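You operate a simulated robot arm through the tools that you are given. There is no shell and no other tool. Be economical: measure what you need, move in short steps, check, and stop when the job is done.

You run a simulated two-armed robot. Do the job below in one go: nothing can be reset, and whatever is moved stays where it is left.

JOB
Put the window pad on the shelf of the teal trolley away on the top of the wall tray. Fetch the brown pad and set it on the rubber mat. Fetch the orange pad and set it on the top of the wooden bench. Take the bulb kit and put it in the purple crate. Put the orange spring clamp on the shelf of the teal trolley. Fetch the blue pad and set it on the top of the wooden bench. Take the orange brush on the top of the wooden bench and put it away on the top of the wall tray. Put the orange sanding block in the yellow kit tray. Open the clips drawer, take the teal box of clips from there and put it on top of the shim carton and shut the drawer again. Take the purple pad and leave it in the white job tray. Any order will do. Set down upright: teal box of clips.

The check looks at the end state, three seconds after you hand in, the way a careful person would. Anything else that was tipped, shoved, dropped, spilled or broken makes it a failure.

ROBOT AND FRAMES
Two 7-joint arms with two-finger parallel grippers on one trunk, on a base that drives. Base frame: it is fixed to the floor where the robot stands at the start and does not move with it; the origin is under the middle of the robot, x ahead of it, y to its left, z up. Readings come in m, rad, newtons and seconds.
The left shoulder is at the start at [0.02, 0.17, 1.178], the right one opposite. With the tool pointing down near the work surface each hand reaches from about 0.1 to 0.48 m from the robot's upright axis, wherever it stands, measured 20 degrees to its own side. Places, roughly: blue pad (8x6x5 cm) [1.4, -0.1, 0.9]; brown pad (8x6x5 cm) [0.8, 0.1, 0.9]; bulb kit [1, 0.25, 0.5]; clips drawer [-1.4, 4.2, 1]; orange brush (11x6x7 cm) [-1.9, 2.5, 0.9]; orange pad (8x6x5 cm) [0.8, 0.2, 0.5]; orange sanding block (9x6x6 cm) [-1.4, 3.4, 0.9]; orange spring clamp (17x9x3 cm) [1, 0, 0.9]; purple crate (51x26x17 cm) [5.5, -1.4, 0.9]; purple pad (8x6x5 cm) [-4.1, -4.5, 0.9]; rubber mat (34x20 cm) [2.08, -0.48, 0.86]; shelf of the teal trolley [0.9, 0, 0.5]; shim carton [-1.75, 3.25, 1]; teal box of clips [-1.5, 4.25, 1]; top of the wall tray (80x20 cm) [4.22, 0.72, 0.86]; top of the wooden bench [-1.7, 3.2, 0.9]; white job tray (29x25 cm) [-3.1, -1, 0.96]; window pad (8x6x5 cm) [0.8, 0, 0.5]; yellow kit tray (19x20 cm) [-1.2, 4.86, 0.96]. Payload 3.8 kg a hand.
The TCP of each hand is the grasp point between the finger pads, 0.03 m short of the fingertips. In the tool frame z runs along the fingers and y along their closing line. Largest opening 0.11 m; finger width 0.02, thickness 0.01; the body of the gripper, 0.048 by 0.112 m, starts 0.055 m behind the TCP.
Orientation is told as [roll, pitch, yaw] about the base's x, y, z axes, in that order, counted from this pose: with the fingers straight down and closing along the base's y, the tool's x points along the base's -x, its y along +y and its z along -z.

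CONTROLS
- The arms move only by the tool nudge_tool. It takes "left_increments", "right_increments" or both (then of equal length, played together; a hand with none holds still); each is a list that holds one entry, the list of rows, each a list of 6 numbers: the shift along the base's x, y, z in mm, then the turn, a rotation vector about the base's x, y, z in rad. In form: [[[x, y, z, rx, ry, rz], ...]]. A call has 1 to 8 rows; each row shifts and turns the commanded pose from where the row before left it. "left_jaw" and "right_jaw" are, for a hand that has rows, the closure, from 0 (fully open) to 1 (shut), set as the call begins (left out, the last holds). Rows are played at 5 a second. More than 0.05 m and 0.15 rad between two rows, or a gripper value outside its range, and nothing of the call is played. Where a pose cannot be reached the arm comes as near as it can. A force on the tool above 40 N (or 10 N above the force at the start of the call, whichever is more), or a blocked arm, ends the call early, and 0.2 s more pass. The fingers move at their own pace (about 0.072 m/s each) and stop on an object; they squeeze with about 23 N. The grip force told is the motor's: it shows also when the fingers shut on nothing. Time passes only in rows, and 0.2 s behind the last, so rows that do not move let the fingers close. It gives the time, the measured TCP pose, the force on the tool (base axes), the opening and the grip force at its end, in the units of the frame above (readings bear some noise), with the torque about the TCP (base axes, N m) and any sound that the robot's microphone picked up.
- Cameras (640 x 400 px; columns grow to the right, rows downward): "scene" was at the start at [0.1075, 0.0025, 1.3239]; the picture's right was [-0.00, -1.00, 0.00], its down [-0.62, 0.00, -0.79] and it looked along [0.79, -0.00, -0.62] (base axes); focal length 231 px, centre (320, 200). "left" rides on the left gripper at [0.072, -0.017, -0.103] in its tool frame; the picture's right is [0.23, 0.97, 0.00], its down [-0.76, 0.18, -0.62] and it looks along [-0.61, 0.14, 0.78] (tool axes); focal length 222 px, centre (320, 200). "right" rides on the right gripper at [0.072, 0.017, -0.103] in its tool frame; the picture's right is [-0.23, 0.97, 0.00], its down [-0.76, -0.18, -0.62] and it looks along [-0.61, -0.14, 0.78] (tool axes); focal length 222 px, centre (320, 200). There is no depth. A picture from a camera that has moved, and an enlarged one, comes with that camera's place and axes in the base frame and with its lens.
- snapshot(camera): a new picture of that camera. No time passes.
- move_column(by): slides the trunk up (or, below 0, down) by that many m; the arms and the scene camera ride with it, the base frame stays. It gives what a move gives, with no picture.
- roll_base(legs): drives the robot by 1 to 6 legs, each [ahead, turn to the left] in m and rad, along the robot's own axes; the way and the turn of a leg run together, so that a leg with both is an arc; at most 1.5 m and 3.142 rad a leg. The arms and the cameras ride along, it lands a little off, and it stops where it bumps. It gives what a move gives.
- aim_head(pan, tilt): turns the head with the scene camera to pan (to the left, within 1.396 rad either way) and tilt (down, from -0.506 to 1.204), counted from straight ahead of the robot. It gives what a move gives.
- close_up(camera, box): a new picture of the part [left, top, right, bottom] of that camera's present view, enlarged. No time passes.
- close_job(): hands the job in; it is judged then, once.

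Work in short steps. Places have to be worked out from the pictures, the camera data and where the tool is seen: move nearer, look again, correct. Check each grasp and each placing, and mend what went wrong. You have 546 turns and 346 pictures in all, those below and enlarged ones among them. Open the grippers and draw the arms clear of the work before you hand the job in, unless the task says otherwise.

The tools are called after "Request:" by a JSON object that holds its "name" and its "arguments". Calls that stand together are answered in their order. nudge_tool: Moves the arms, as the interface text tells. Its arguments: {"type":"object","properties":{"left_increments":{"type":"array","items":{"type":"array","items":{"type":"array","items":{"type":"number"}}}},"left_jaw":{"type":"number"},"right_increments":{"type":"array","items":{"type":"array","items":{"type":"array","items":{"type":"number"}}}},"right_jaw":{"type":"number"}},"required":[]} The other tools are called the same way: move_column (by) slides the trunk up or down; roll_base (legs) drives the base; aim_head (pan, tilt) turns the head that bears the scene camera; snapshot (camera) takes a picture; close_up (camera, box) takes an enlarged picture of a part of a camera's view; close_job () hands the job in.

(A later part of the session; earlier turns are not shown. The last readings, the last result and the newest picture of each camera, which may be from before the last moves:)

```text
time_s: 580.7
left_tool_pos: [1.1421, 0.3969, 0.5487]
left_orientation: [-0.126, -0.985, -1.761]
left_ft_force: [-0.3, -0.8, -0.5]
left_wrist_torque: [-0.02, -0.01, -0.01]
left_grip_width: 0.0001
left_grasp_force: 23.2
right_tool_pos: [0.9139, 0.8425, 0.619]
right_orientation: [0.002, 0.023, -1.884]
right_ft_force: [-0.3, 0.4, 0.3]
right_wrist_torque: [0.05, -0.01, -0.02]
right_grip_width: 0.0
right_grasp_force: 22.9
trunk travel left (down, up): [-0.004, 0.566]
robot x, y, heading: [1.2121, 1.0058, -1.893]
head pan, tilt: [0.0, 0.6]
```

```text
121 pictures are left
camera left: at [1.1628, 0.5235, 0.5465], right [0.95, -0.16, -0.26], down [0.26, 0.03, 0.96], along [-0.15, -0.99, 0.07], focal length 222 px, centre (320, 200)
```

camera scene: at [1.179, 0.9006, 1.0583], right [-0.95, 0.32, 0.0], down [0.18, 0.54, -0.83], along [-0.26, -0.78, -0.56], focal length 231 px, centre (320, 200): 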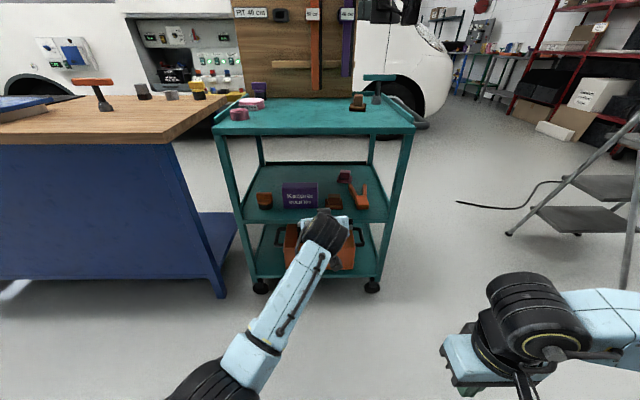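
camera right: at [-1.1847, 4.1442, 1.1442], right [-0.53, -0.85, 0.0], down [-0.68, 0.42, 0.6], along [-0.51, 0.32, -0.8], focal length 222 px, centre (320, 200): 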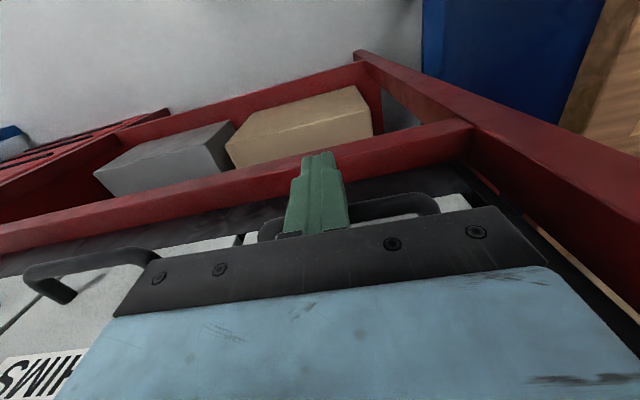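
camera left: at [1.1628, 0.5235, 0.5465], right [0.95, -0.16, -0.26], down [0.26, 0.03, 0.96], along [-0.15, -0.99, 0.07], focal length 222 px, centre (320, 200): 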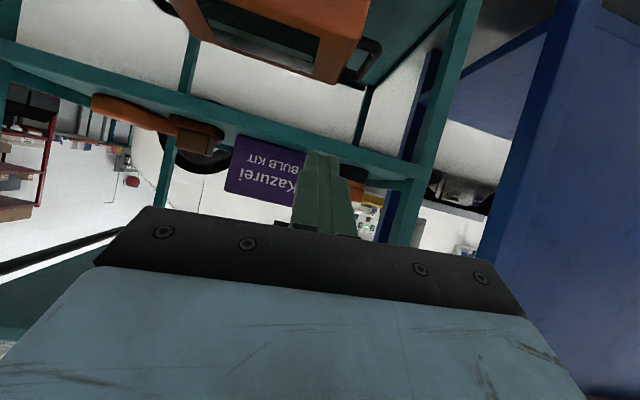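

The camera hangs low at this tilt; I reduce the tilt to about 0.7 rad, then drive forward to the kit.

Request:
{"name": "nudge_tool", "arguments": {"left_increments": [[[0, 0, 0, 0.133, -0.045, 0], [0, 0, 0, 0.133, -0.045, 0], [-14, 4, -4, 0, 0, 0]]]}}

Request:
{"name": "roll_base", "arguments": {"legs": [[0.2, 0]]}}

Request:
{"name": "snapshot", "arguments": {"camera": "left"}}

Request:
{"name": "snapshot", "arguments": {"camera": "scene"}}

```text
time_s: 581.5
left_tool_pos: [1.1273, 0.4012, 0.5447]
left_orientation: [-0.077, -0.705, -1.798]
left_ft_force: [0.1, -0.9, -0.3]
left_wrist_torque: [0.02, 0.0, -0.02]
left_grip_width: 0.0002
left_grasp_force: 23.6
right_tool_pos: [0.9139, 0.8423, 0.6185]
right_orientation: [0.003, 0.024, -1.884]
right_ft_force: [-1.0, 0.1, 0.2]
right_wrist_torque: [0.0, -0.02, 0.01]
right_grip_width: 0.0
right_grasp_force: 22.9
trunk travel left (down, up): [-0.004, 0.566]
robot x, y, heading: [1.2119, 0.9993, -1.894]
head pan, tilt: [0.0, 0.6]
```

```text
time_s: 583.1
left_tool_pos: [1.0636, 0.2105, 0.5445]
left_orientation: [-0.075, -0.706, -1.799]
left_ft_force: [-0.4, -0.7, 1.2]
left_wrist_torque: [0.0, 0.03, 0.02]
left_grip_width: 0.0003
left_grasp_force: 22.9
right_tool_pos: [0.8505, 0.654, 0.6203]
right_orientation: [0.005, 0.023, -1.886]
right_ft_force: [0.3, -0.6, 0.8]
right_wrist_torque: [0.0, 0.0, 0.0]
right_grip_width: 0.0
right_grasp_force: 23.0
trunk travel left (down, up): [-0.004, 0.566]
robot x, y, heading: [1.1481, 0.8134, -1.894]
head pan, tilt: [0.0, 0.6]
```

```text
120 pictures are left
camera left: at [1.0829, 0.3342, 0.577], right [0.97, -0.1, -0.2], down [0.18, -0.23, 0.96], along [-0.14, -0.97, -0.21], focal length 222 px, centre (320, 200)
```

left: 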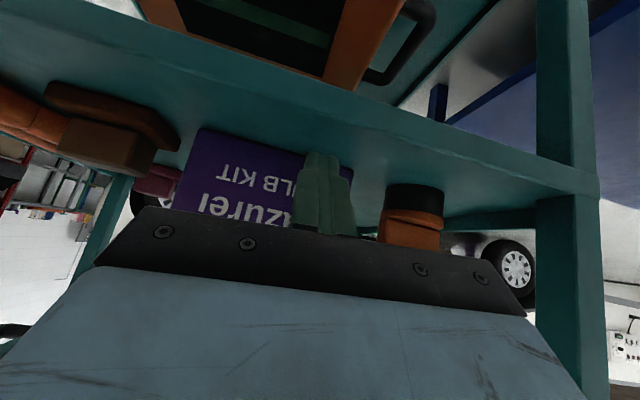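

```text
119 pictures are left
camera scene: at [1.1154, 0.7105, 1.0583], right [-0.95, 0.32, 0.0], down [0.18, 0.54, -0.83], along [-0.26, -0.78, -0.56], focal length 231 px, centre (320, 200)
```

scene: 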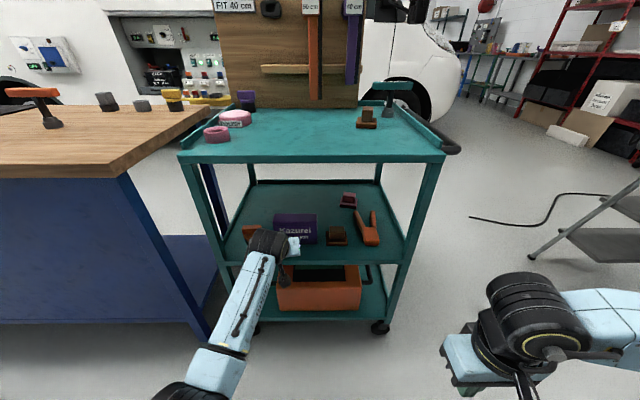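

Request:
{"name": "nudge_tool", "arguments": {"left_increments": [[[18, -6, 0, 0, 0, 0], [-6, -19, 0, 0, 0, 0], [-6, -19, 0, 0, 0, 0], [-6, -19, 0, 0, 0, 0], [-6, -19, 0, 0, 0, 0]]]}}

Request:
{"name": "close_up", "arguments": {"camera": "scene", "box": [220, 180, 420, 305]}}

```text
time_s: 584.3
left_tool_pos: [1.0579, 0.1293, 0.5443]
left_orientation: [-0.077, -0.706, -1.801]
left_ft_force: [-0.6, 0.2, 0.3]
left_wrist_torque: [-0.01, -0.01, 0.0]
left_grip_width: 0.0
left_grasp_force: 23.2
right_tool_pos: [0.8497, 0.6525, 0.6201]
right_orientation: [0.004, 0.023, -1.884]
right_ft_force: [0.5, 0.2, -0.6]
right_wrist_torque: [0.0, 0.01, -0.03]
right_grip_width: 0.0
right_grasp_force: 23.1
trunk travel left (down, up): [-0.004, 0.566]
robot x, y, heading: [1.1501, 0.8141, -1.893]
head pan, tilt: [0.0, 0.6]
```

```text
3.20 times, centred on (320, 242) of scene
camera zoom: at [1.1154, 0.7105, 1.0583], right [-0.95, 0.32, 0.0], down [0.18, 0.54, -0.83], along [-0.26, -0.78, -0.56], focal length 739 px, centre (320, 64)
```

zoom: 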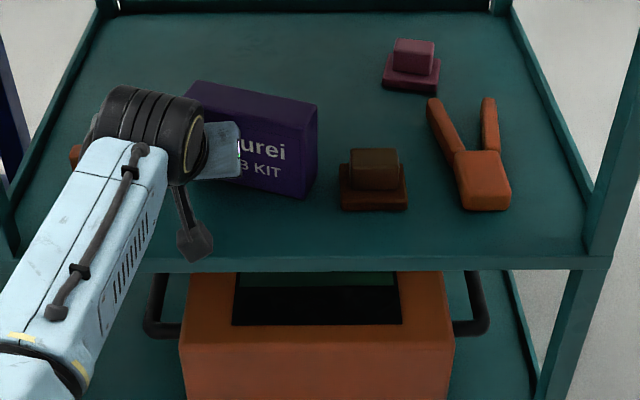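

It turns as intended. I keep pushing.

Request:
{"name": "nudge_tool", "arguments": {"left_increments": [[[-6, -19, 0, 0, 0, 0], [-6, -19, 0, 0, 0, 0], [-6, -19, 0, 0, 0, 0]]]}}

Request:
{"name": "close_up", "arguments": {"camera": "scene", "box": [220, 180, 420, 305]}}

Request:
{"name": "snapshot", "arguments": {"camera": "left"}}

```text
time_s: 585.1
left_tool_pos: [1.0482, 0.0857, 0.549]
left_orientation: [-0.076, -0.71, -1.801]
left_ft_force: [0.2, -0.4, -0.4]
left_wrist_torque: [-0.02, -0.01, 0.03]
left_grip_width: 0.0001
left_grasp_force: 23.1
left hand out of reach, approached as far as the arm can: row 3
right_tool_pos: [0.8499, 0.6534, 0.6193]
right_orientation: [0.002, 0.023, -1.884]
right_ft_force: [-0.2, -0.2, 0.1]
right_wrist_torque: [-0.03, -0.02, -0.01]
right_grip_width: 0.0
right_grasp_force: 23.0
trunk travel left (down, up): [-0.004, 0.566]
robot x, y, heading: [1.1456, 0.8066, -1.891]
head pan, tilt: [0.0, 0.6]
```

```text
3.20 times, centred on (320, 242) of scene
camera zoom: at [1.1153, 0.7105, 1.0583], right [-0.95, 0.32, 0.0], down [0.18, 0.54, -0.83], along [-0.26, -0.78, -0.56], focal length 739 px, centre (320, 64)
```

zoom: 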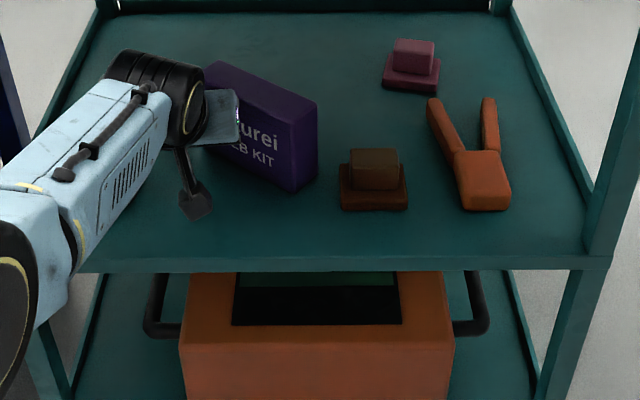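

```text
116 pictures are left
camera left: at [1.0679, 0.209, 0.5818], right [0.97, -0.1, -0.2], down [0.18, -0.23, 0.96], along [-0.14, -0.97, -0.21], focal length 222 px, centre (320, 200)
```

left: 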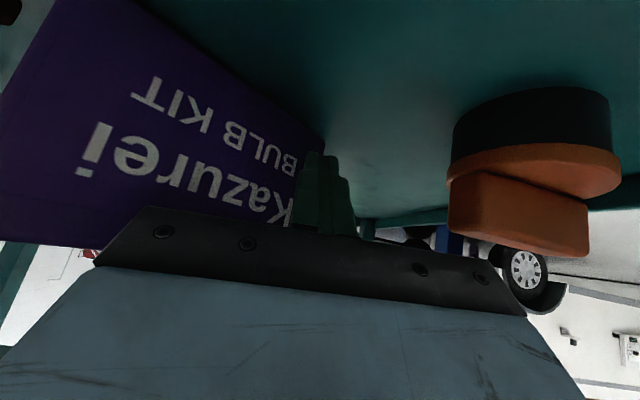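

About 36° turned. I push further by driving 7 cm forward.

Request:
{"name": "roll_base", "arguments": {"legs": [[0.07, 0]]}}

Request:
{"name": "close_up", "arguments": {"camera": "scene", "box": [220, 180, 420, 305]}}

```text
time_s: 586.1
left_tool_pos: [1.0265, 0.0217, 0.5486]
left_orientation: [-0.077, -0.707, -1.799]
left_ft_force: [-0.4, 0.4, -0.4]
left_wrist_torque: [-0.01, 0.0, 0.03]
left_grip_width: 0.0001
left_grasp_force: 22.6
right_tool_pos: [0.8284, 0.5868, 0.6197]
right_orientation: [0.003, 0.023, -1.886]
right_ft_force: [0.4, -0.5, -0.2]
right_wrist_torque: [0.01, 0.01, -0.02]
right_grip_width: 0.0
right_grasp_force: 22.9
trunk travel left (down, up): [-0.004, 0.566]
robot x, y, heading: [1.1289, 0.7426, -1.892]
head pan, tilt: [0.0, 0.6]
```

```text
3.20 times, centred on (320, 242) of scene
camera zoom: at [1.0932, 0.6444, 1.0583], right [-0.95, 0.32, 0.0], down [0.18, 0.54, -0.83], along [-0.26, -0.78, -0.56], focal length 739 px, centre (320, 64)
```

zoom: 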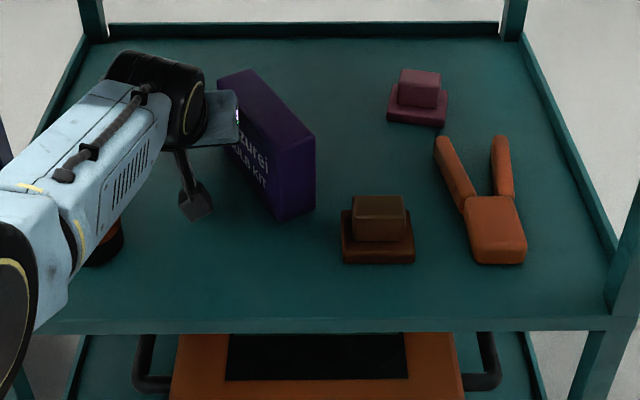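

Turned about 60°. I withdraw the left hand, open it, and yaw it by 30° to match the kit's thin side.

Request:
{"name": "nudge_tool", "arguments": {"left_increments": [[[12, 38, 5, 0, 0, 0], [10, 38, 15, 0, 0, 0], [0, 40, 20, 0, 0, 0.1], [-10, 30, 20, 0, 0, 0.13], [-20, 20, 0, 0, 0, 0.13], [-20, 0, 0, 0, 0, 0.13]]], "left_jaw": 0.2}}

Request:
{"name": "snapshot", "arguments": {"camera": "left"}}

Request:
{"name": "close_up", "arguments": {"camera": "scene", "box": [220, 180, 420, 305]}}

```text
time_s: 587.7
left_tool_pos: [1.0371, 0.1763, 0.5839]
left_orientation: [0.023, -0.727, -1.34]
left_ft_force: [0.5, 0.1, -0.6]
left_wrist_torque: [-0.01, -0.01, 0.01]
left_grip_width: 0.0877
left_grasp_force: 0.0
right_tool_pos: [0.8288, 0.5866, 0.6197]
right_orientation: [0.004, 0.024, -1.884]
right_ft_force: [0.0, 0.0, 0.4]
right_wrist_torque: [-0.01, -0.03, 0.05]
right_grip_width: 0.0
right_grasp_force: 23.1
trunk travel left (down, up): [-0.004, 0.566]
robot x, y, heading: [1.1291, 0.7446, -1.893]
head pan, tilt: [0.0, 0.6]
stopped in row 6 (left hand): the arm was blocked; the commanded pose is now the measured one
```

```text
114 pictures are left
camera left: at [0.9917, 0.2921, 0.6122], right [0.91, 0.4, -0.13], down [0.19, -0.11, 0.97], along [0.38, -0.91, -0.18], focal length 222 px, centre (320, 200)
```

left: 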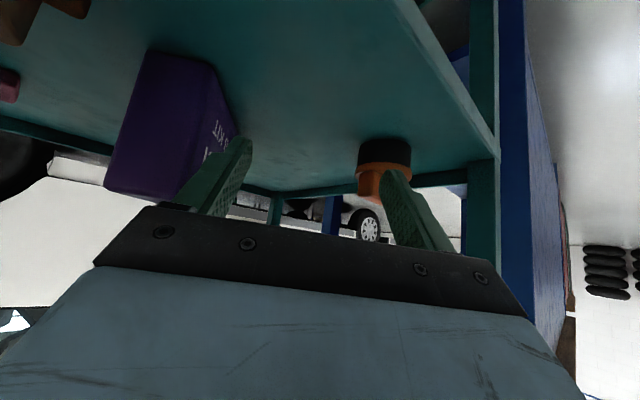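

```text
3.20 times, centred on (320, 242) of scene
camera zoom: at [1.0932, 0.6443, 1.0583], right [-0.95, 0.32, 0.0], down [0.18, 0.54, -0.83], along [-0.26, -0.78, -0.56], focal length 739 px, centre (320, 64)
```

zoom: 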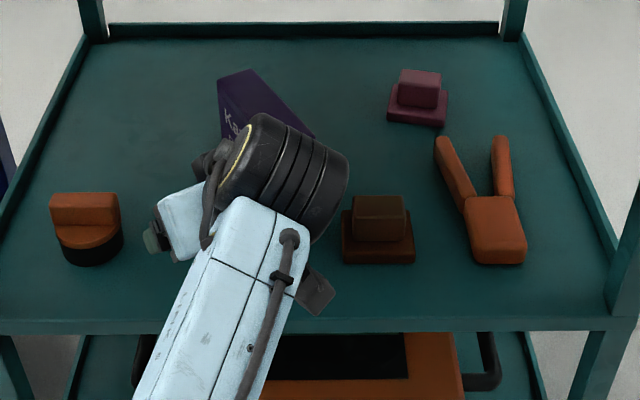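

The tool points along the kit now but the arm can't cross further right; I raise it a little and turn the base right by 0.18 rad instead.

Request:
{"name": "nudge_tool", "arguments": {"left_increments": [[[0, 10, 20, 0, 0, 0], [0, 5, 15, 0, 0, 0]]]}}

Request:
{"name": "roll_base", "arguments": {"legs": [[0, -0.18]]}}

Request:
{"name": "snapshot", "arguments": {"camera": "left"}}

```text
time_s: 588.5
left_tool_pos: [1.0621, 0.1786, 0.6129]
left_orientation: [0.069, -0.749, -1.342]
left_ft_force: [0.3, -0.3, -0.4]
left_wrist_torque: [0.0, 0.02, -0.01]
left_grip_width: 0.0879
left_grasp_force: 0.0
right_tool_pos: [0.8284, 0.5878, 0.6192]
right_orientation: [0.004, 0.023, -1.885]
right_ft_force: [0.6, 0.2, -0.3]
right_wrist_torque: [-0.02, 0.01, 0.02]
right_grip_width: 0.0
right_grasp_force: 22.6
trunk travel left (down, up): [-0.004, 0.566]
robot x, y, heading: [1.1251, 0.7459, -1.891]
head pan, tilt: [0.0, 0.6]
stopped in row 2 (left hand): the arm was blocked; the commanded pose is now the measured one
```

```text
time_s: 589.6
left_tool_pos: [0.9615, 0.1994, 0.6132]
left_orientation: [0.068, -0.749, -1.521]
left_ft_force: [0.2, -0.3, -0.1]
left_wrist_torque: [-0.02, -0.03, 0.01]
left_grip_width: 0.088
left_grasp_force: 0.1
right_tool_pos: [0.8049, 0.6428, 0.6202]
right_orientation: [0.002, 0.024, -2.064]
right_ft_force: [-0.1, 0.1, 0.3]
right_wrist_torque: [-0.03, 0.01, -0.02]
right_grip_width: 0.0
right_grasp_force: 23.2
trunk travel left (down, up): [-0.004, 0.566]
robot x, y, heading: [1.1298, 0.7432, -2.077]
head pan, tilt: [0.0, 0.6]
```

```text
112 pictures are left
camera left: at [0.9321, 0.3216, 0.6395], right [0.96, 0.26, -0.11], down [0.14, -0.12, 0.98], along [0.24, -0.96, -0.15], focal length 222 px, centre (320, 200)
```

left: 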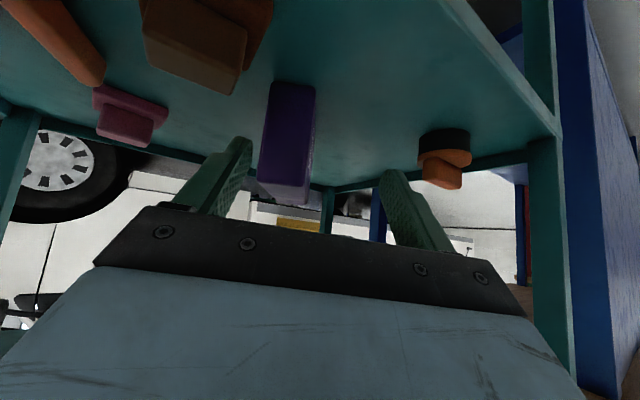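

The kit stands edge-on, but the arm geometry is poor here. I reposition the whole robot so that it faces along the kit's axis: back out, shift sideways, and turn.

Request:
{"name": "roll_base", "arguments": {"legs": [[-0.3, 0], [0, -1.065], [0.43, 0], [0, 1.69]]}}

Request:
{"name": "nudge_tool", "arguments": {"left_increments": [[[0, 0, 0, 0, 0, -0.14], [0, 0, 0, 0, 0, -0.14], [0, 0, 0, 0, 0, -0.14], [0, 0, 0, 0, 0, -0.12]]]}}

Request:
{"name": "snapshot", "arguments": {"camera": "scene"}}

Request:
{"name": "snapshot", "arguments": {"camera": "left"}}

```text
time_s: 600.6
left_tool_pos: [1.0179, 0.4601, 0.6144]
left_orientation: [0.069, -0.749, -0.914]
left_ft_force: [-0.5, 0.7, 0.3]
left_wrist_torque: [0.03, 0.01, 0.01]
left_grip_width: 0.088
left_grasp_force: 0.0
right_tool_pos: [0.636, 0.7346, 0.6192]
right_orientation: [0.003, 0.024, -1.455]
right_ft_force: [0.8, -0.3, 0.6]
right_wrist_torque: [-0.04, 0.01, -0.02]
right_grip_width: 0.0001
right_grasp_force: 23.0
trunk travel left (down, up): [-0.004, 0.566]
robot x, y, heading: [0.8428, 1.004, -1.466]
head pan, tilt: [0.0, 0.6]
```

```text
time_s: 601.6
left_tool_pos: [1.0182, 0.4611, 0.6142]
left_orientation: [0.067, -0.747, -1.455]
left_ft_force: [0.6, 0.3, -0.9]
left_wrist_torque: [0.0, 0.0, -0.02]
left_grip_width: 0.088
left_grasp_force: 0.1
right_tool_pos: [0.6362, 0.7351, 0.6198]
right_orientation: [0.005, 0.022, -1.455]
right_ft_force: [0.2, -0.2, 0.0]
right_wrist_torque: [0.03, -0.03, 0.0]
right_grip_width: 0.0
right_grasp_force: 22.4
trunk travel left (down, up): [-0.004, 0.566]
robot x, y, heading: [0.8428, 1.0063, -1.463]
head pan, tilt: [0.0, 0.6]
```

```text
111 pictures are left
camera scene: at [0.8546, 0.8975, 1.0583], right [-0.99, -0.11, 0.0], down [-0.06, 0.56, -0.83], along [0.09, -0.82, -0.56], focal length 231 px, centre (320, 200)
```

scene: 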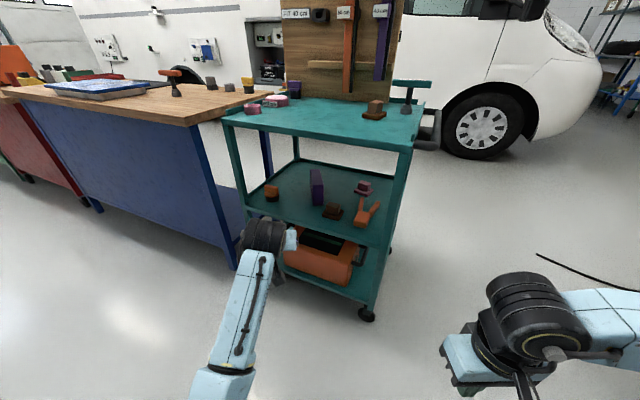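

```text
110 pictures are left
camera left: at [0.981, 0.5807, 0.6396], right [0.94, 0.32, -0.11], down [0.15, -0.11, 0.98], along [0.3, -0.94, -0.15], focal length 222 px, centre (320, 200)
```

left: 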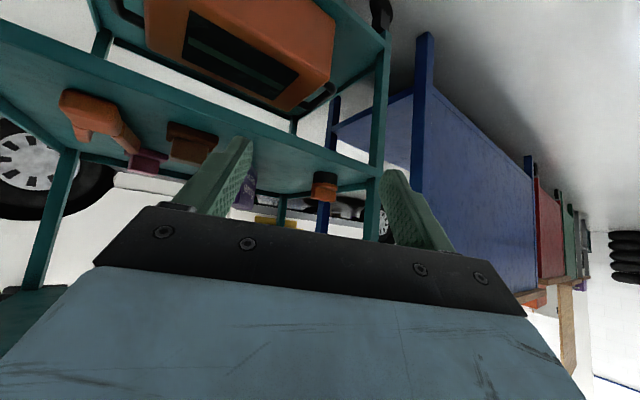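

Now I face along the kit. I shift the left hand 10 cm to the right and drive forward 0.3 m.

Request:
{"name": "nudge_tool", "arguments": {"left_increments": [[[-25, 0, 4, 0, 0, 0], [-25, 0, 4, 0, 0, 0], [-25, 0, 0, 0, 0, 0], [-25, 0, 0, 0, 0, 0]]]}}

Request:
{"name": "roll_base", "arguments": {"legs": [[0.27, 0]]}}

Request:
{"name": "snapshot", "arguments": {"camera": "left"}}

Request:
{"name": "snapshot", "arguments": {"camera": "scene"}}

```text
time_s: 602.8
left_tool_pos: [0.9501, 0.458, 0.612]
left_orientation: [0.143, -0.75, -1.475]
left_ft_force: [-0.5, 0.4, -0.6]
left_wrist_torque: [0.0, -0.02, -0.01]
left_grip_width: 0.0879
left_grasp_force: 0.1
right_tool_pos: [0.6364, 0.7339, 0.6191]
right_orientation: [0.004, 0.022, -1.454]
right_ft_force: [0.7, -0.1, 0.7]
right_wrist_torque: [0.0, 0.03, -0.01]
right_grip_width: 0.0
right_grasp_force: 22.8
trunk travel left (down, up): [-0.004, 0.566]
robot x, y, heading: [0.8443, 1.0058, -1.463]
head pan, tilt: [0.0, 0.6]
stopped in row 4 (left hand): the arm was blocked; the commanded pose is now the measured one
```

```text
time_s: 604.7
left_tool_pos: [0.9781, 0.1902, 0.6115]
left_orientation: [0.142, -0.751, -1.475]
left_ft_force: [0.2, 0.3, -0.3]
left_wrist_torque: [0.0, -0.02, -0.02]
left_grip_width: 0.0879
left_grasp_force: 0.1
right_tool_pos: [0.6639, 0.4683, 0.6193]
right_orientation: [0.002, 0.021, -1.46]
right_ft_force: [-0.3, -0.3, -0.3]
right_wrist_torque: [0.0, 0.01, -0.01]
right_grip_width: 0.0
right_grasp_force: 22.7
trunk travel left (down, up): [-0.004, 0.566]
robot x, y, heading: [0.8731, 0.736, -1.47]
head pan, tilt: [0.0, 0.6]
```

```text
109 pictures are left
camera left: at [0.9348, 0.309, 0.6354], right [0.93, 0.35, -0.05], down [0.1, -0.11, 0.99], along [0.34, -0.93, -0.14], focal length 222 px, centre (320, 200)
```

left: 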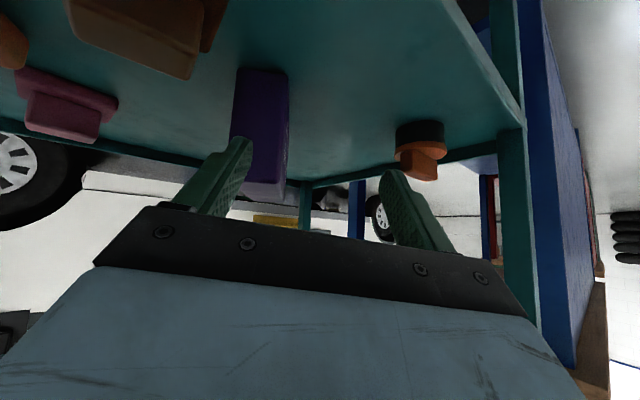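

```text
108 pictures are left
camera scene: at [0.8827, 0.6311, 1.0583], right [-0.99, -0.1, 0.0], down [-0.06, 0.56, -0.83], along [0.09, -0.82, -0.56], focal length 231 px, centre (320, 200)
```

scene: 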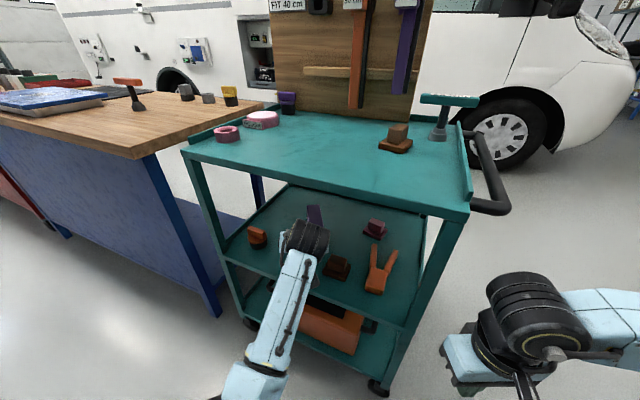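

The hand is 3.7 cm off the kit's line; I turn the base right by 0.065 rad and pull the right hand back from the trolley's post.

Request:
{"name": "nudge_tool", "arguments": {"right_increments": [[[-25, 30, 10, 0, 0, 0], [-25, 30, 10, 0, 0, 0], [-25, 30, 10, 0, 0, 0], [-25, 20, 10, 0, 0, 0]]]}}

Request:
{"name": "roll_base", "arguments": {"legs": [[0, -0.065]]}}

Request:
{"name": "snapshot", "arguments": {"camera": "left"}}

```text
time_s: 605.7
left_tool_pos: [0.9786, 0.1908, 0.611]
left_orientation: [0.143, -0.75, -1.474]
left_ft_force: [0.6, 0.5, 0.5]
left_wrist_torque: [0.0, 0.01, -0.01]
left_grip_width: 0.0876
left_grasp_force: 0.1
right_tool_pos: [0.5489, 0.4847, 0.6188]
right_orientation: [0.005, 0.024, -1.456]
right_ft_force: [0.0, 0.8, 1.2]
right_wrist_torque: [-0.04, -0.01, -0.02]
right_grip_width: 0.0003
right_grasp_force: 23.3
right hand out of reach, approached as far as the arm can: row 1, 2, 3, 4
trunk travel left (down, up): [-0.004, 0.566]
robot x, y, heading: [0.8749, 0.737, -1.464]
head pan, tilt: [0.0, 0.6]
```

```text
time_s: 606.5
left_tool_pos: [0.9434, 0.1854, 0.6112]
left_orientation: [0.141, -0.752, -1.539]
left_ft_force: [0.3, -0.3, -1.6]
left_wrist_torque: [-0.01, -0.02, 0.01]
left_grip_width: 0.088
left_grasp_force: 0.0
right_tool_pos: [0.5344, 0.5057, 0.6186]
right_orientation: [0.005, 0.026, -1.524]
right_ft_force: [-0.9, 0.3, 0.2]
right_wrist_torque: [0.01, 0.01, 0.0]
right_grip_width: 0.0
right_grasp_force: 23.4
trunk travel left (down, up): [-0.004, 0.566]
robot x, y, heading: [0.8768, 0.7377, -1.531]
head pan, tilt: [0.0, 0.6]
```

```text
107 pictures are left
camera left: at [0.9074, 0.3058, 0.6352], right [0.96, 0.29, -0.05], down [0.09, -0.12, 0.99], along [0.28, -0.95, -0.14], focal length 222 px, centre (320, 200)
```

left: 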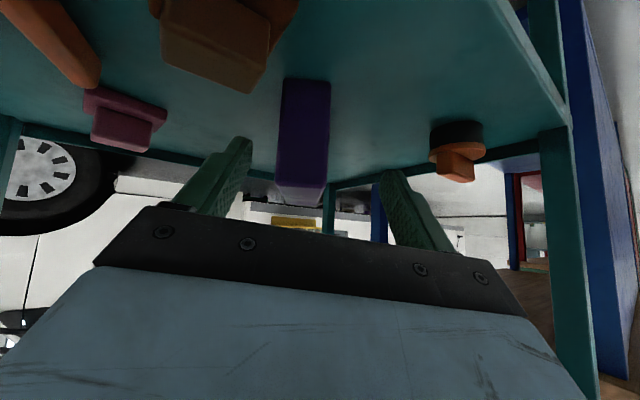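

Aligned. I drive 0.1 m forward over the kit, then lower slightly and close.

Request:
{"name": "roll_base", "arguments": {"legs": [[0.1, 0]]}}

Request:
{"name": "nudge_tool", "arguments": {"left_increments": [[[5, 0, -15, 0, 0, 0], [4, 0, -12, 0, 0, 0]]]}}

Request:
{"name": "snapshot", "arguments": {"camera": "left"}}

```text
time_s: 607.7
left_tool_pos: [0.9461, 0.0847, 0.6108]
left_orientation: [0.142, -0.75, -1.539]
left_ft_force: [-0.5, -0.2, 0.0]
left_wrist_torque: [-0.02, 0.0, 0.04]
left_grip_width: 0.088
left_grasp_force: 0.0
right_tool_pos: [0.5378, 0.4058, 0.6187]
right_orientation: [0.004, 0.025, -1.522]
right_ft_force: [-0.4, -0.3, -0.2]
right_wrist_torque: [0.03, 0.05, -0.01]
right_grip_width: 0.0
right_grasp_force: 22.9
trunk travel left (down, up): [-0.004, 0.566]
robot x, y, heading: [0.8731, 0.64, -1.529]
head pan, tilt: [0.0, 0.6]
```

```text
time_s: 608.3
left_tool_pos: [0.9548, 0.0855, 0.5842]
left_orientation: [0.144, -0.75, -1.541]
left_ft_force: [-0.3, 0.5, 0.5]
left_wrist_torque: [-0.03, -0.01, 0.01]
left_grip_width: 0.0881
left_grasp_force: 0.0
right_tool_pos: [0.5378, 0.4061, 0.6175]
right_orientation: [0.004, 0.024, -1.522]
right_ft_force: [0.6, -0.1, 0.1]
right_wrist_torque: [0.03, 0.02, -0.02]
right_grip_width: 0.0002
right_grasp_force: 22.9
trunk travel left (down, up): [-0.004, 0.566]
robot x, y, heading: [0.8734, 0.6342, -1.53]
head pan, tilt: [0.0, 0.6]
```

```text
106 pictures are left
camera left: at [0.9204, 0.2064, 0.6076], right [0.96, 0.29, -0.05], down [0.09, -0.12, 0.99], along [0.28, -0.95, -0.14], focal length 222 px, centre (320, 200)
```

left: 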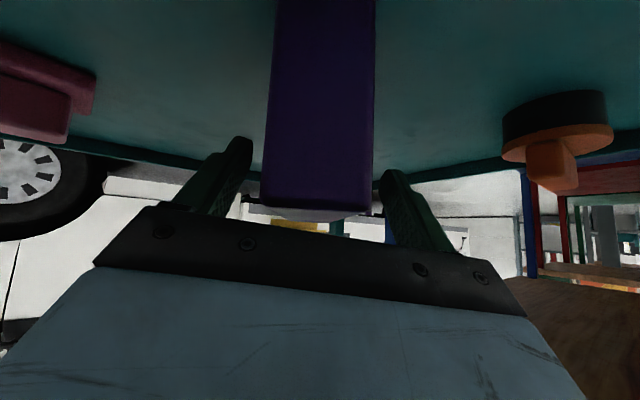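

The kit is between the fingers. I close.

Request:
{"name": "nudge_tool", "arguments": {"left_increments": [[[0, 0, 0, 0, 0, 0], [0, 0, 0, 0, 0, 0], [0, 0, 0, 0, 0, 0], [0, 0, 0, 0, 0, 0], [0, 5, 20, 0, 0, 0], [0, 5, 15, 0, 0, 0]]], "left_jaw": 1}}

Request:
{"name": "snapshot", "arguments": {"camera": "left"}}

Request:
{"name": "close_up", "arguments": {"camera": "scene", "box": [220, 190, 440, 327]}}

```text
time_s: 609.7
left_tool_pos: [0.9647, 0.0942, 0.616]
left_orientation: [0.167, -0.748, -1.546]
left_ft_force: [-0.7, -0.5, -3.1]
left_wrist_torque: [0.06, 0.03, -0.02]
left_grip_width: 0.0449
left_grasp_force: 23.2
right_tool_pos: [0.5369, 0.4065, 0.6186]
right_orientation: [0.006, 0.025, -1.522]
right_ft_force: [-0.6, -0.5, -0.1]
right_wrist_torque: [0.01, 0.02, -0.01]
right_grip_width: 0.0
right_grasp_force: 22.6
trunk travel left (down, up): [-0.004, 0.566]
robot x, y, heading: [0.8748, 0.6356, -1.534]
head pan, tilt: [0.0, 0.6]
```

```text
105 pictures are left
camera left: at [0.9281, 0.2154, 0.6389], right [0.95, 0.3, -0.04], down [0.08, -0.12, 0.99], along [0.29, -0.95, -0.13], focal length 222 px, centre (320, 200)
```

left: 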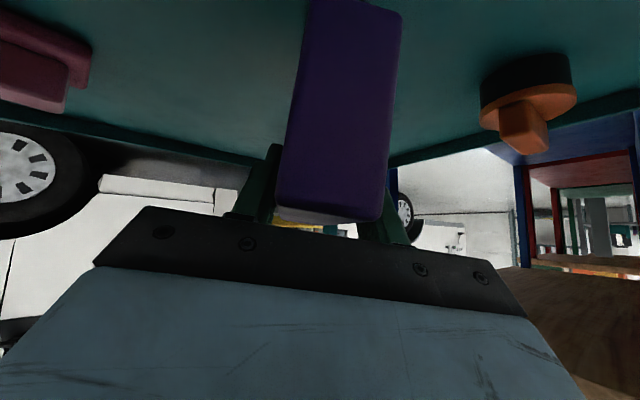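

```text
2.91 times, centred on (330, 258) of scene
camera zoom: at [0.8796, 0.5312, 1.0583], right [-1.0, -0.04, 0.0], down [-0.02, 0.56, -0.83], along [0.03, -0.82, -0.57], focal length 672 px, centre (291, 30)
```

zoom: 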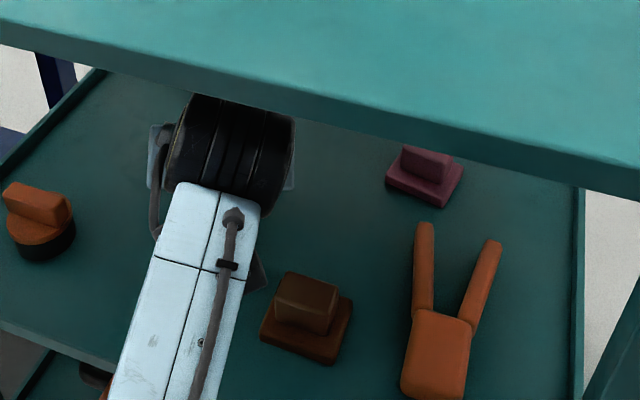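

The kit is held and lifted. I back straight out.

Request:
{"name": "roll_base", "arguments": {"legs": [[-0.38, 0]]}}

Request:
{"name": "snapshot", "arguments": {"camera": "scene"}}

```text
time_s: 612.1
left_tool_pos: [0.9503, 0.4784, 0.6164]
left_orientation: [0.166, -0.75, -1.545]
left_ft_force: [0.0, -0.7, -1.5]
left_wrist_torque: [0.06, 0.01, 0.0]
left_grip_width: 0.0446
left_grasp_force: 23.1
right_tool_pos: [0.5214, 0.7881, 0.6187]
right_orientation: [0.004, 0.024, -1.519]
right_ft_force: [0.6, -0.4, 0.2]
right_wrist_torque: [-0.01, 0.02, 0.02]
right_grip_width: 0.0
right_grasp_force: 22.9
trunk travel left (down, up): [-0.004, 0.566]
robot x, y, heading: [0.857, 1.0207, -1.53]
head pan, tilt: [0.0, 0.6]
```

```text
103 pictures are left
camera scene: at [0.864, 0.9142, 1.0583], right [-1.0, -0.04, 0.0], down [-0.03, 0.56, -0.82], along [0.04, -0.82, -0.57], focal length 231 px, centre (320, 200)
```

scene: 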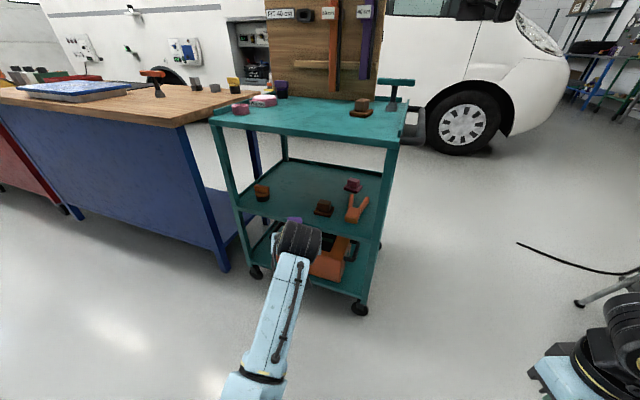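

Now the window pad with the right hand. I bring the right hand forward with a tilted, slightly yawed tool while still outside the trolley.

Request:
{"name": "nudge_tool", "arguments": {"right_increments": [[[30, -36, 0, -0.05, 0, 0], [30, -36, 0, -0.05, 0, 0], [30, -36, 0, -0.09, 0, -0.04], [30, -36, 0, -0.1, 0, -0.04], [30, -36, 0, -0.1, 0, -0.05], [30, -36, 0, -0.1, 0, -0.05], [28, -36, 0, -0.1, 0, -0.05], [28, -36, 0, -0.1, 0, -0.05]]], "right_jaw": 0}}

Request:
{"name": "snapshot", "arguments": {"camera": "right"}}

Request:
{"name": "snapshot", "arguments": {"camera": "scene"}}

```text
time_s: 613.9
left_tool_pos: [0.9514, 0.4788, 0.615]
left_orientation: [0.171, -0.752, -1.546]
left_ft_force: [-0.7, -0.1, -1.4]
left_wrist_torque: [0.05, 0.02, 0.02]
left_grip_width: 0.045
left_grasp_force: 22.8
right_tool_pos: [0.7581, 0.4996, 0.6211]
right_orientation: [0.059, -0.663, -1.828]
right_ft_force: [0.0, -0.1, -0.1]
right_wrist_torque: [0.02, -0.03, 0.02]
right_grip_width: 0.11
right_grasp_force: 0.0
trunk travel left (down, up): [-0.004, 0.566]
robot x, y, heading: [0.8589, 1.0204, -1.524]
head pan, tilt: [0.0, 0.6]
```

```text
102 pictures are left
camera right: at [0.7998, 0.6154, 0.6575], right [0.9, -0.39, 0.19], down [-0.26, -0.16, 0.95], along [-0.34, -0.91, -0.25], focal length 222 px, centre (320, 200)
```

right: 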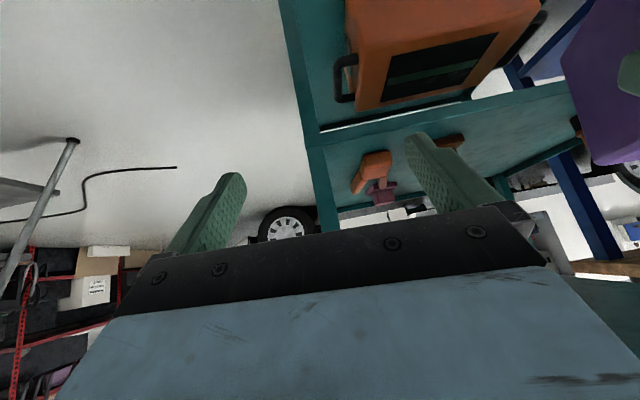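

```text
101 pictures are left
camera scene: at [0.864, 0.9143, 1.0583], right [-1.0, -0.04, 0.0], down [-0.03, 0.56, -0.82], along [0.04, -0.82, -0.57], focal length 231 px, centre (320, 200)
```

scene: 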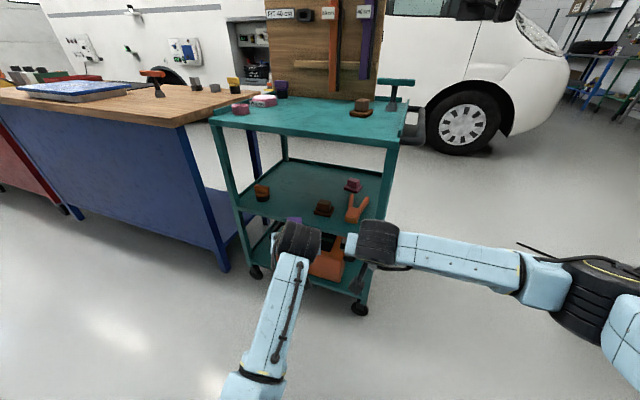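

The right forearm would strike the trolley's post, so the window pad will be fetched later with the left arm. Instead I use the right hand for the brown pad on top. I raise the trunk and drive forward.

Request:
{"name": "move_column", "arguments": {"by": 0.4}}

Request:
{"name": "roll_base", "arguments": {"legs": [[0.34, 0]]}}

Request:
{"name": "snapshot", "arguments": {"camera": "right"}}

Request:
{"name": "snapshot", "arguments": {"camera": "scene"}}

```text
time_s: 617.7
left_tool_pos: [0.9515, 0.4778, 1.0144]
left_orientation: [0.171, -0.752, -1.546]
left_ft_force: [0.6, -0.8, -2.1]
left_wrist_torque: [0.06, 0.01, 0.01]
left_grip_width: 0.045
left_grasp_force: 22.8
right_tool_pos: [0.7579, 0.5005, 1.0197]
right_orientation: [0.059, -0.662, -1.829]
right_ft_force: [0.4, 0.4, 1.0]
right_wrist_torque: [0.0, 0.01, -0.03]
right_grip_width: 0.1098
right_grasp_force: 0.0
trunk travel left (down, up): [-0.404, 0.166]
robot x, y, heading: [0.8628, 1.0191, -1.527]
head pan, tilt: [0.0, 0.6]
```

```text
time_s: 620.0
left_tool_pos: [0.9646, 0.1385, 1.0151]
left_orientation: [0.168, -0.747, -1.547]
left_ft_force: [-1.1, -0.4, -1.8]
left_wrist_torque: [0.11, 0.01, -0.01]
left_grip_width: 0.0447
left_grasp_force: 22.8
right_tool_pos: [0.772, 0.1613, 1.0192]
right_orientation: [0.059, -0.661, -1.829]
right_ft_force: [0.3, -0.3, -0.3]
right_wrist_torque: [0.0, -0.02, 0.01]
right_grip_width: 0.1103
right_grasp_force: 0.0
trunk travel left (down, up): [-0.404, 0.166]
robot x, y, heading: [0.8723, 0.6829, -1.526]
head pan, tilt: [0.0, 0.6]
```

```text
100 pictures are left
camera right: at [0.8137, 0.2757, 1.0572], right [0.9, -0.39, 0.18], down [-0.26, -0.16, 0.95], along [-0.34, -0.91, -0.25], focal length 222 px, centre (320, 200)
```

right: 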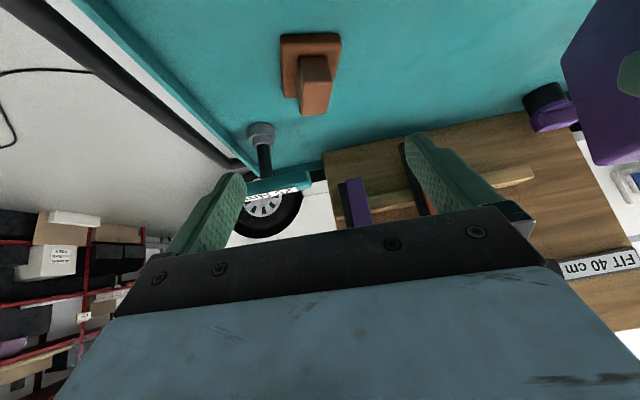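

```text
99 pictures are left
camera scene: at [0.8787, 0.5738, 1.4582], right [-1.0, -0.04, 0.0], down [-0.02, 0.56, -0.82], along [0.04, -0.82, -0.57], focal length 231 px, centre (320, 200)
```

scene: 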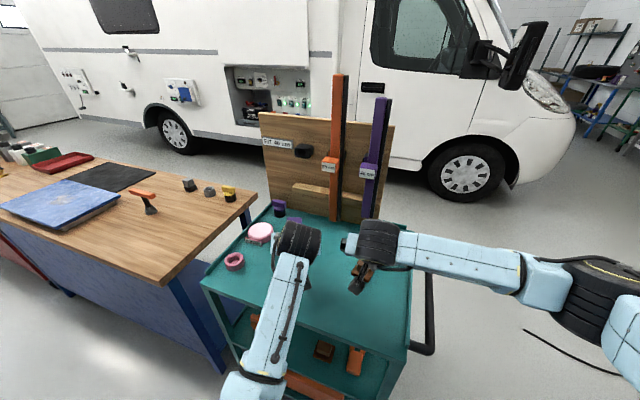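

The brown pad's block is at (0.769, 0.108). I descend along the tool direction.

Request:
{"name": "nudge_tool", "arguments": {"right_increments": [[[-1, -18, -37, 0, 0, 0], [-1, -18, -37, 0, 0, 0], [-1, -14, -26, 0, 0, 0]]]}}

Request:
{"name": "snapshot", "arguments": {"camera": "right"}}

```text
time_s: 620.8
left_tool_pos: [0.9666, 0.1391, 1.0158]
left_orientation: [0.17, -0.749, -1.546]
left_ft_force: [-0.1, -0.4, -2.6]
left_wrist_torque: [0.05, 0.0, 0.0]
left_grip_width: 0.0447
left_grasp_force: 23.3
right_tool_pos: [0.7684, 0.1104, 0.9198]
right_orientation: [0.059, -0.659, -1.829]
right_ft_force: [-0.1, -0.2, 0.4]
right_wrist_torque: [0.03, 0.01, 0.0]
right_grip_width: 0.1102
right_grasp_force: 0.1
trunk travel left (down, up): [-0.404, 0.166]
robot x, y, heading: [0.875, 0.6824, -1.526]
head pan, tilt: [0.0, 0.6]
```

```text
98 pictures are left
camera right: at [0.8101, 0.2263, 0.9576], right [0.9, -0.39, 0.18], down [-0.26, -0.16, 0.95], along [-0.34, -0.91, -0.25], focal length 222 px, centre (320, 200)
```

right: 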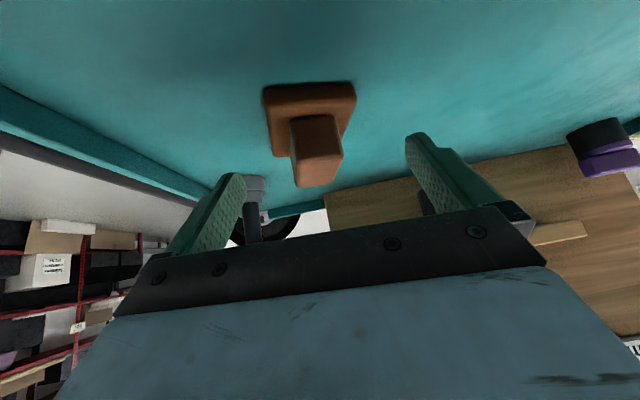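

Request:
{"name": "nudge_tool", "arguments": {"right_increments": [[[-1, -8, -12, 0, 0, 0], [0, 0, 0, 0, 0, 0]]]}}

Request:
{"name": "nudge_tool", "arguments": {"right_increments": [[[0, 0, 0, 0, 0, 0], [0, 0, 0, 0, 0, 0], [0, 0, 0, 0, 0, 0], [0, 0, 0, 0, 0, 0], [0, 5, 30, 0, 0, 0], [0, 5, 30, 0, 0, 0]]], "right_jaw": 1}}

Request:
{"name": "snapshot", "arguments": {"camera": "right"}}

```text
time_s: 621.4
left_tool_pos: [0.965, 0.1384, 1.015]
left_orientation: [0.168, -0.75, -1.548]
left_ft_force: [-0.2, 0.8, -2.4]
left_wrist_torque: [0.04, 0.01, 0.0]
left_grip_width: 0.045
left_grasp_force: 22.8
right_tool_pos: [0.7688, 0.104, 0.9076]
right_orientation: [0.06, -0.662, -1.829]
right_ft_force: [0.8, 0.0, 1.0]
right_wrist_torque: [0.01, 0.03, -0.01]
right_grip_width: 0.1099
right_grasp_force: 0.1
trunk travel left (down, up): [-0.404, 0.166]
robot x, y, heading: [0.8776, 0.6828, -1.527]
head pan, tilt: [0.0, 0.6]
```

```text
time_s: 622.8
left_tool_pos: [0.9654, 0.139, 1.0157]
left_orientation: [0.17, -0.751, -1.546]
left_ft_force: [0.4, -0.2, -2.2]
left_wrist_torque: [0.06, 0.0, 0.04]
left_grip_width: 0.0447
left_grasp_force: 22.6
right_tool_pos: [0.7688, 0.1144, 0.9677]
right_orientation: [0.059, -0.66, -1.83]
right_ft_force: [-0.6, 0.2, -0.4]
right_wrist_torque: [0.02, 0.03, 0.01]
right_grip_width: 0.0313
right_grasp_force: 23.7
trunk travel left (down, up): [-0.404, 0.166]
robot x, y, heading: [0.869, 0.6805, -1.529]
head pan, tilt: [0.0, 0.6]
```

```text
97 pictures are left
camera right: at [0.8098, 0.2291, 1.0057], right [0.9, -0.39, 0.18], down [-0.26, -0.16, 0.95], along [-0.34, -0.91, -0.25], focal length 222 px, centre (320, 200)
```

right: 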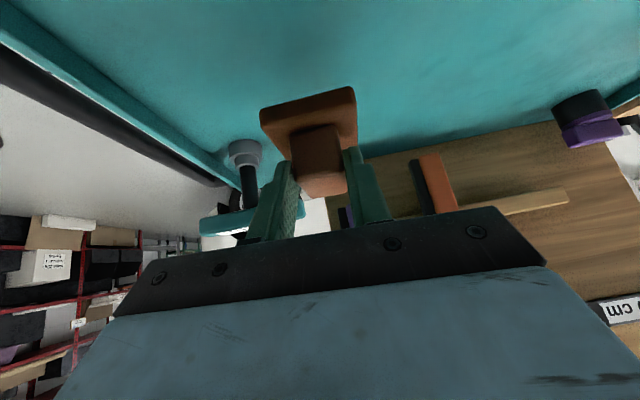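

Brown pad held. I raise, back out, and drive with the bulb kit to the purple crate.

Request:
{"name": "move_column", "arguments": {"by": 0.16}}

Request:
{"name": "roll_base", "arguments": {"legs": [[-0.32, 0], [0, 1.25], [1.5, 0], [1.5, 0], [0.9, 0], [0, -0.35]]}}

Request:
{"name": "aim_head", "arguments": {"pan": -0.3, "tilt": 0.5}}

Request:
{"name": "snapshot", "arguments": {"camera": "scene"}}

```text
time_s: 624.6
left_tool_pos: [0.9664, 0.138, 1.1752]
left_orientation: [0.17, -0.748, -1.546]
left_ft_force: [0.3, 0.3, -1.9]
left_wrist_torque: [0.07, 0.05, 0.02]
left_grip_width: 0.0446
left_grasp_force: 22.7
right_tool_pos: [0.7671, 0.1145, 1.1268]
right_orientation: [0.057, -0.661, -1.83]
right_ft_force: [-0.5, -0.6, -1.4]
right_wrist_torque: [0.03, 0.01, -0.02]
right_grip_width: 0.0313
right_grasp_force: 23.1
trunk travel left (down, up): [-0.564, 0.006]
robot x, y, heading: [0.8754, 0.6804, -1.523]
head pan, tilt: [0.0, 0.6]
```

```text
time_s: 649.3
left_tool_pos: [5.1002, -0.324, 1.1742]
left_orientation: [0.169, -0.749, -0.646]
left_ft_force: [1.2, -0.3, -1.9]
left_wrist_torque: [0.04, 0.04, -0.03]
left_grip_width: 0.0445
left_grasp_force: 23.2
right_tool_pos: [4.9976, -0.495, 1.1263]
right_orientation: [0.061, -0.661, -0.928]
right_ft_force: [-0.6, -0.6, -1.1]
right_wrist_torque: [0.0, 0.0, 0.01]
right_grip_width: 0.0311
right_grasp_force: 22.7
trunk travel left (down, up): [-0.564, 0.006]
robot x, y, heading: [4.6175, -0.0551, -0.627]
head pan, tilt: [0.0, 0.6]
```

```text
time_s: 650.1
left_tool_pos: [5.1006, -0.325, 1.1749]
left_orientation: [0.172, -0.747, -0.645]
left_ft_force: [-0.5, -0.4, -1.3]
left_wrist_torque: [0.01, 0.04, 0.0]
left_grip_width: 0.0448
left_grasp_force: 23.1
right_tool_pos: [4.9979, -0.4951, 1.128]
right_orientation: [0.059, -0.661, -0.927]
right_ft_force: [0.1, 0.8, -0.9]
right_wrist_torque: [0.02, 0.0, 0.01]
right_grip_width: 0.0313
right_grasp_force: 23.3
trunk travel left (down, up): [-0.564, 0.006]
robot x, y, heading: [4.6165, -0.0589, -0.627]
head pan, tilt: [-0.3, 0.499]
```

```text
96 pictures are left
camera scene: at [4.6899, -0.1428, 1.6273], right [-0.8, -0.6, 0.0], down [-0.29, 0.38, -0.88], along [0.53, -0.7, -0.48], focal length 231 px, centre (320, 200)
```

scene: 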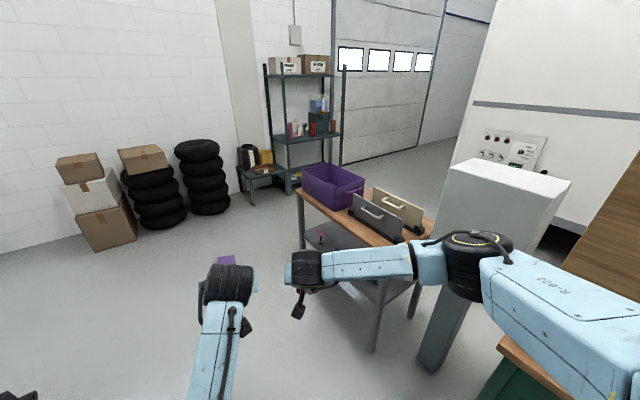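

The crate stands with its long side along the aisle edge, centre about (5.44, -1.29). I drive opposite it and face it.

Request:
{"name": "roll_base", "arguments": {"legs": [[0, 0.03], [1.08, 0], [0, -1.28]]}}

Request:
{"name": "aim_head", "arguments": {"pan": 0, "tilt": 0.7}}

Request:
{"name": "snapshot", "arguments": {"camera": "scene"}}

Request:
{"name": "snapshot", "arguments": {"camera": "left"}}

```text
time_s: 659.1
left_tool_pos: [5.4153, -1.2118, 1.1743]
left_orientation: [0.173, -0.749, -1.886]
left_ft_force: [-0.5, 0.9, -2.1]
left_wrist_torque: [0.05, -0.01, 0.0]
left_grip_width: 0.0448
left_grasp_force: 23.2
right_tool_pos: [5.221, -1.1689, 1.1272]
right_orientation: [0.06, -0.661, -2.168]
right_ft_force: [-0.1, -0.6, -1.4]
right_wrist_torque: [0.06, -0.03, 0.03]
right_grip_width: 0.0312
right_grasp_force: 22.9
trunk travel left (down, up): [-0.564, 0.006]
robot x, y, heading: [5.5067, -0.6711, -1.868]
head pan, tilt: [-0.3, 0.499]
```

```text
time_s: 660.0
left_tool_pos: [5.4174, -1.2109, 1.1758]
left_orientation: [0.17, -0.747, -1.887]
left_ft_force: [-0.6, -0.8, -2.9]
left_wrist_torque: [0.06, -0.01, -0.03]
left_grip_width: 0.0447
left_grasp_force: 23.3
right_tool_pos: [5.2218, -1.1686, 1.1283]
right_orientation: [0.058, -0.66, -2.167]
right_ft_force: [-0.3, -1.0, 0.3]
right_wrist_torque: [0.0, -0.03, 0.02]
right_grip_width: 0.031
right_grasp_force: 23.0
trunk travel left (down, up): [-0.564, 0.006]
robot x, y, heading: [5.5101, -0.67, -1.861]
head pan, tilt: [0.0, 0.7]
```

```text
95 pictures are left
camera scene: at [5.4786, -0.7678, 1.6097], right [-0.96, 0.29, 0.0], down [0.19, 0.62, -0.77], along [-0.22, -0.73, -0.64], focal length 231 px, centre (320, 200)
```

scene: 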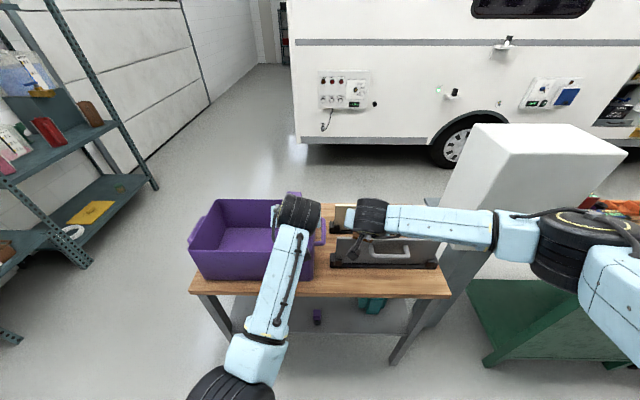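

```text
94 pictures are left
camera left: at [5.4213, -1.0857, 1.1979], right [1.0, -0.03, -0.03], down [0.03, -0.13, 0.99], along [-0.04, -0.99, -0.13], focal length 222 px, centre (320, 200)
```

left: 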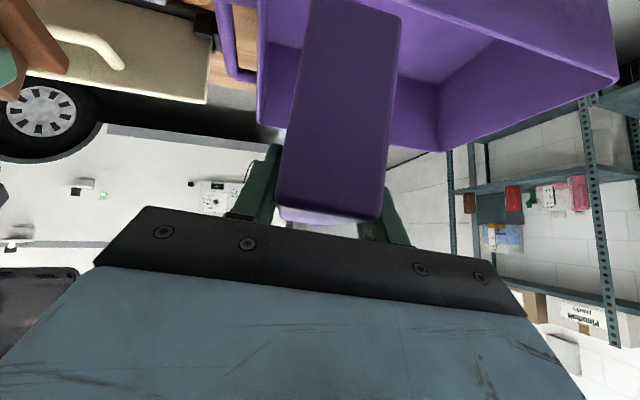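

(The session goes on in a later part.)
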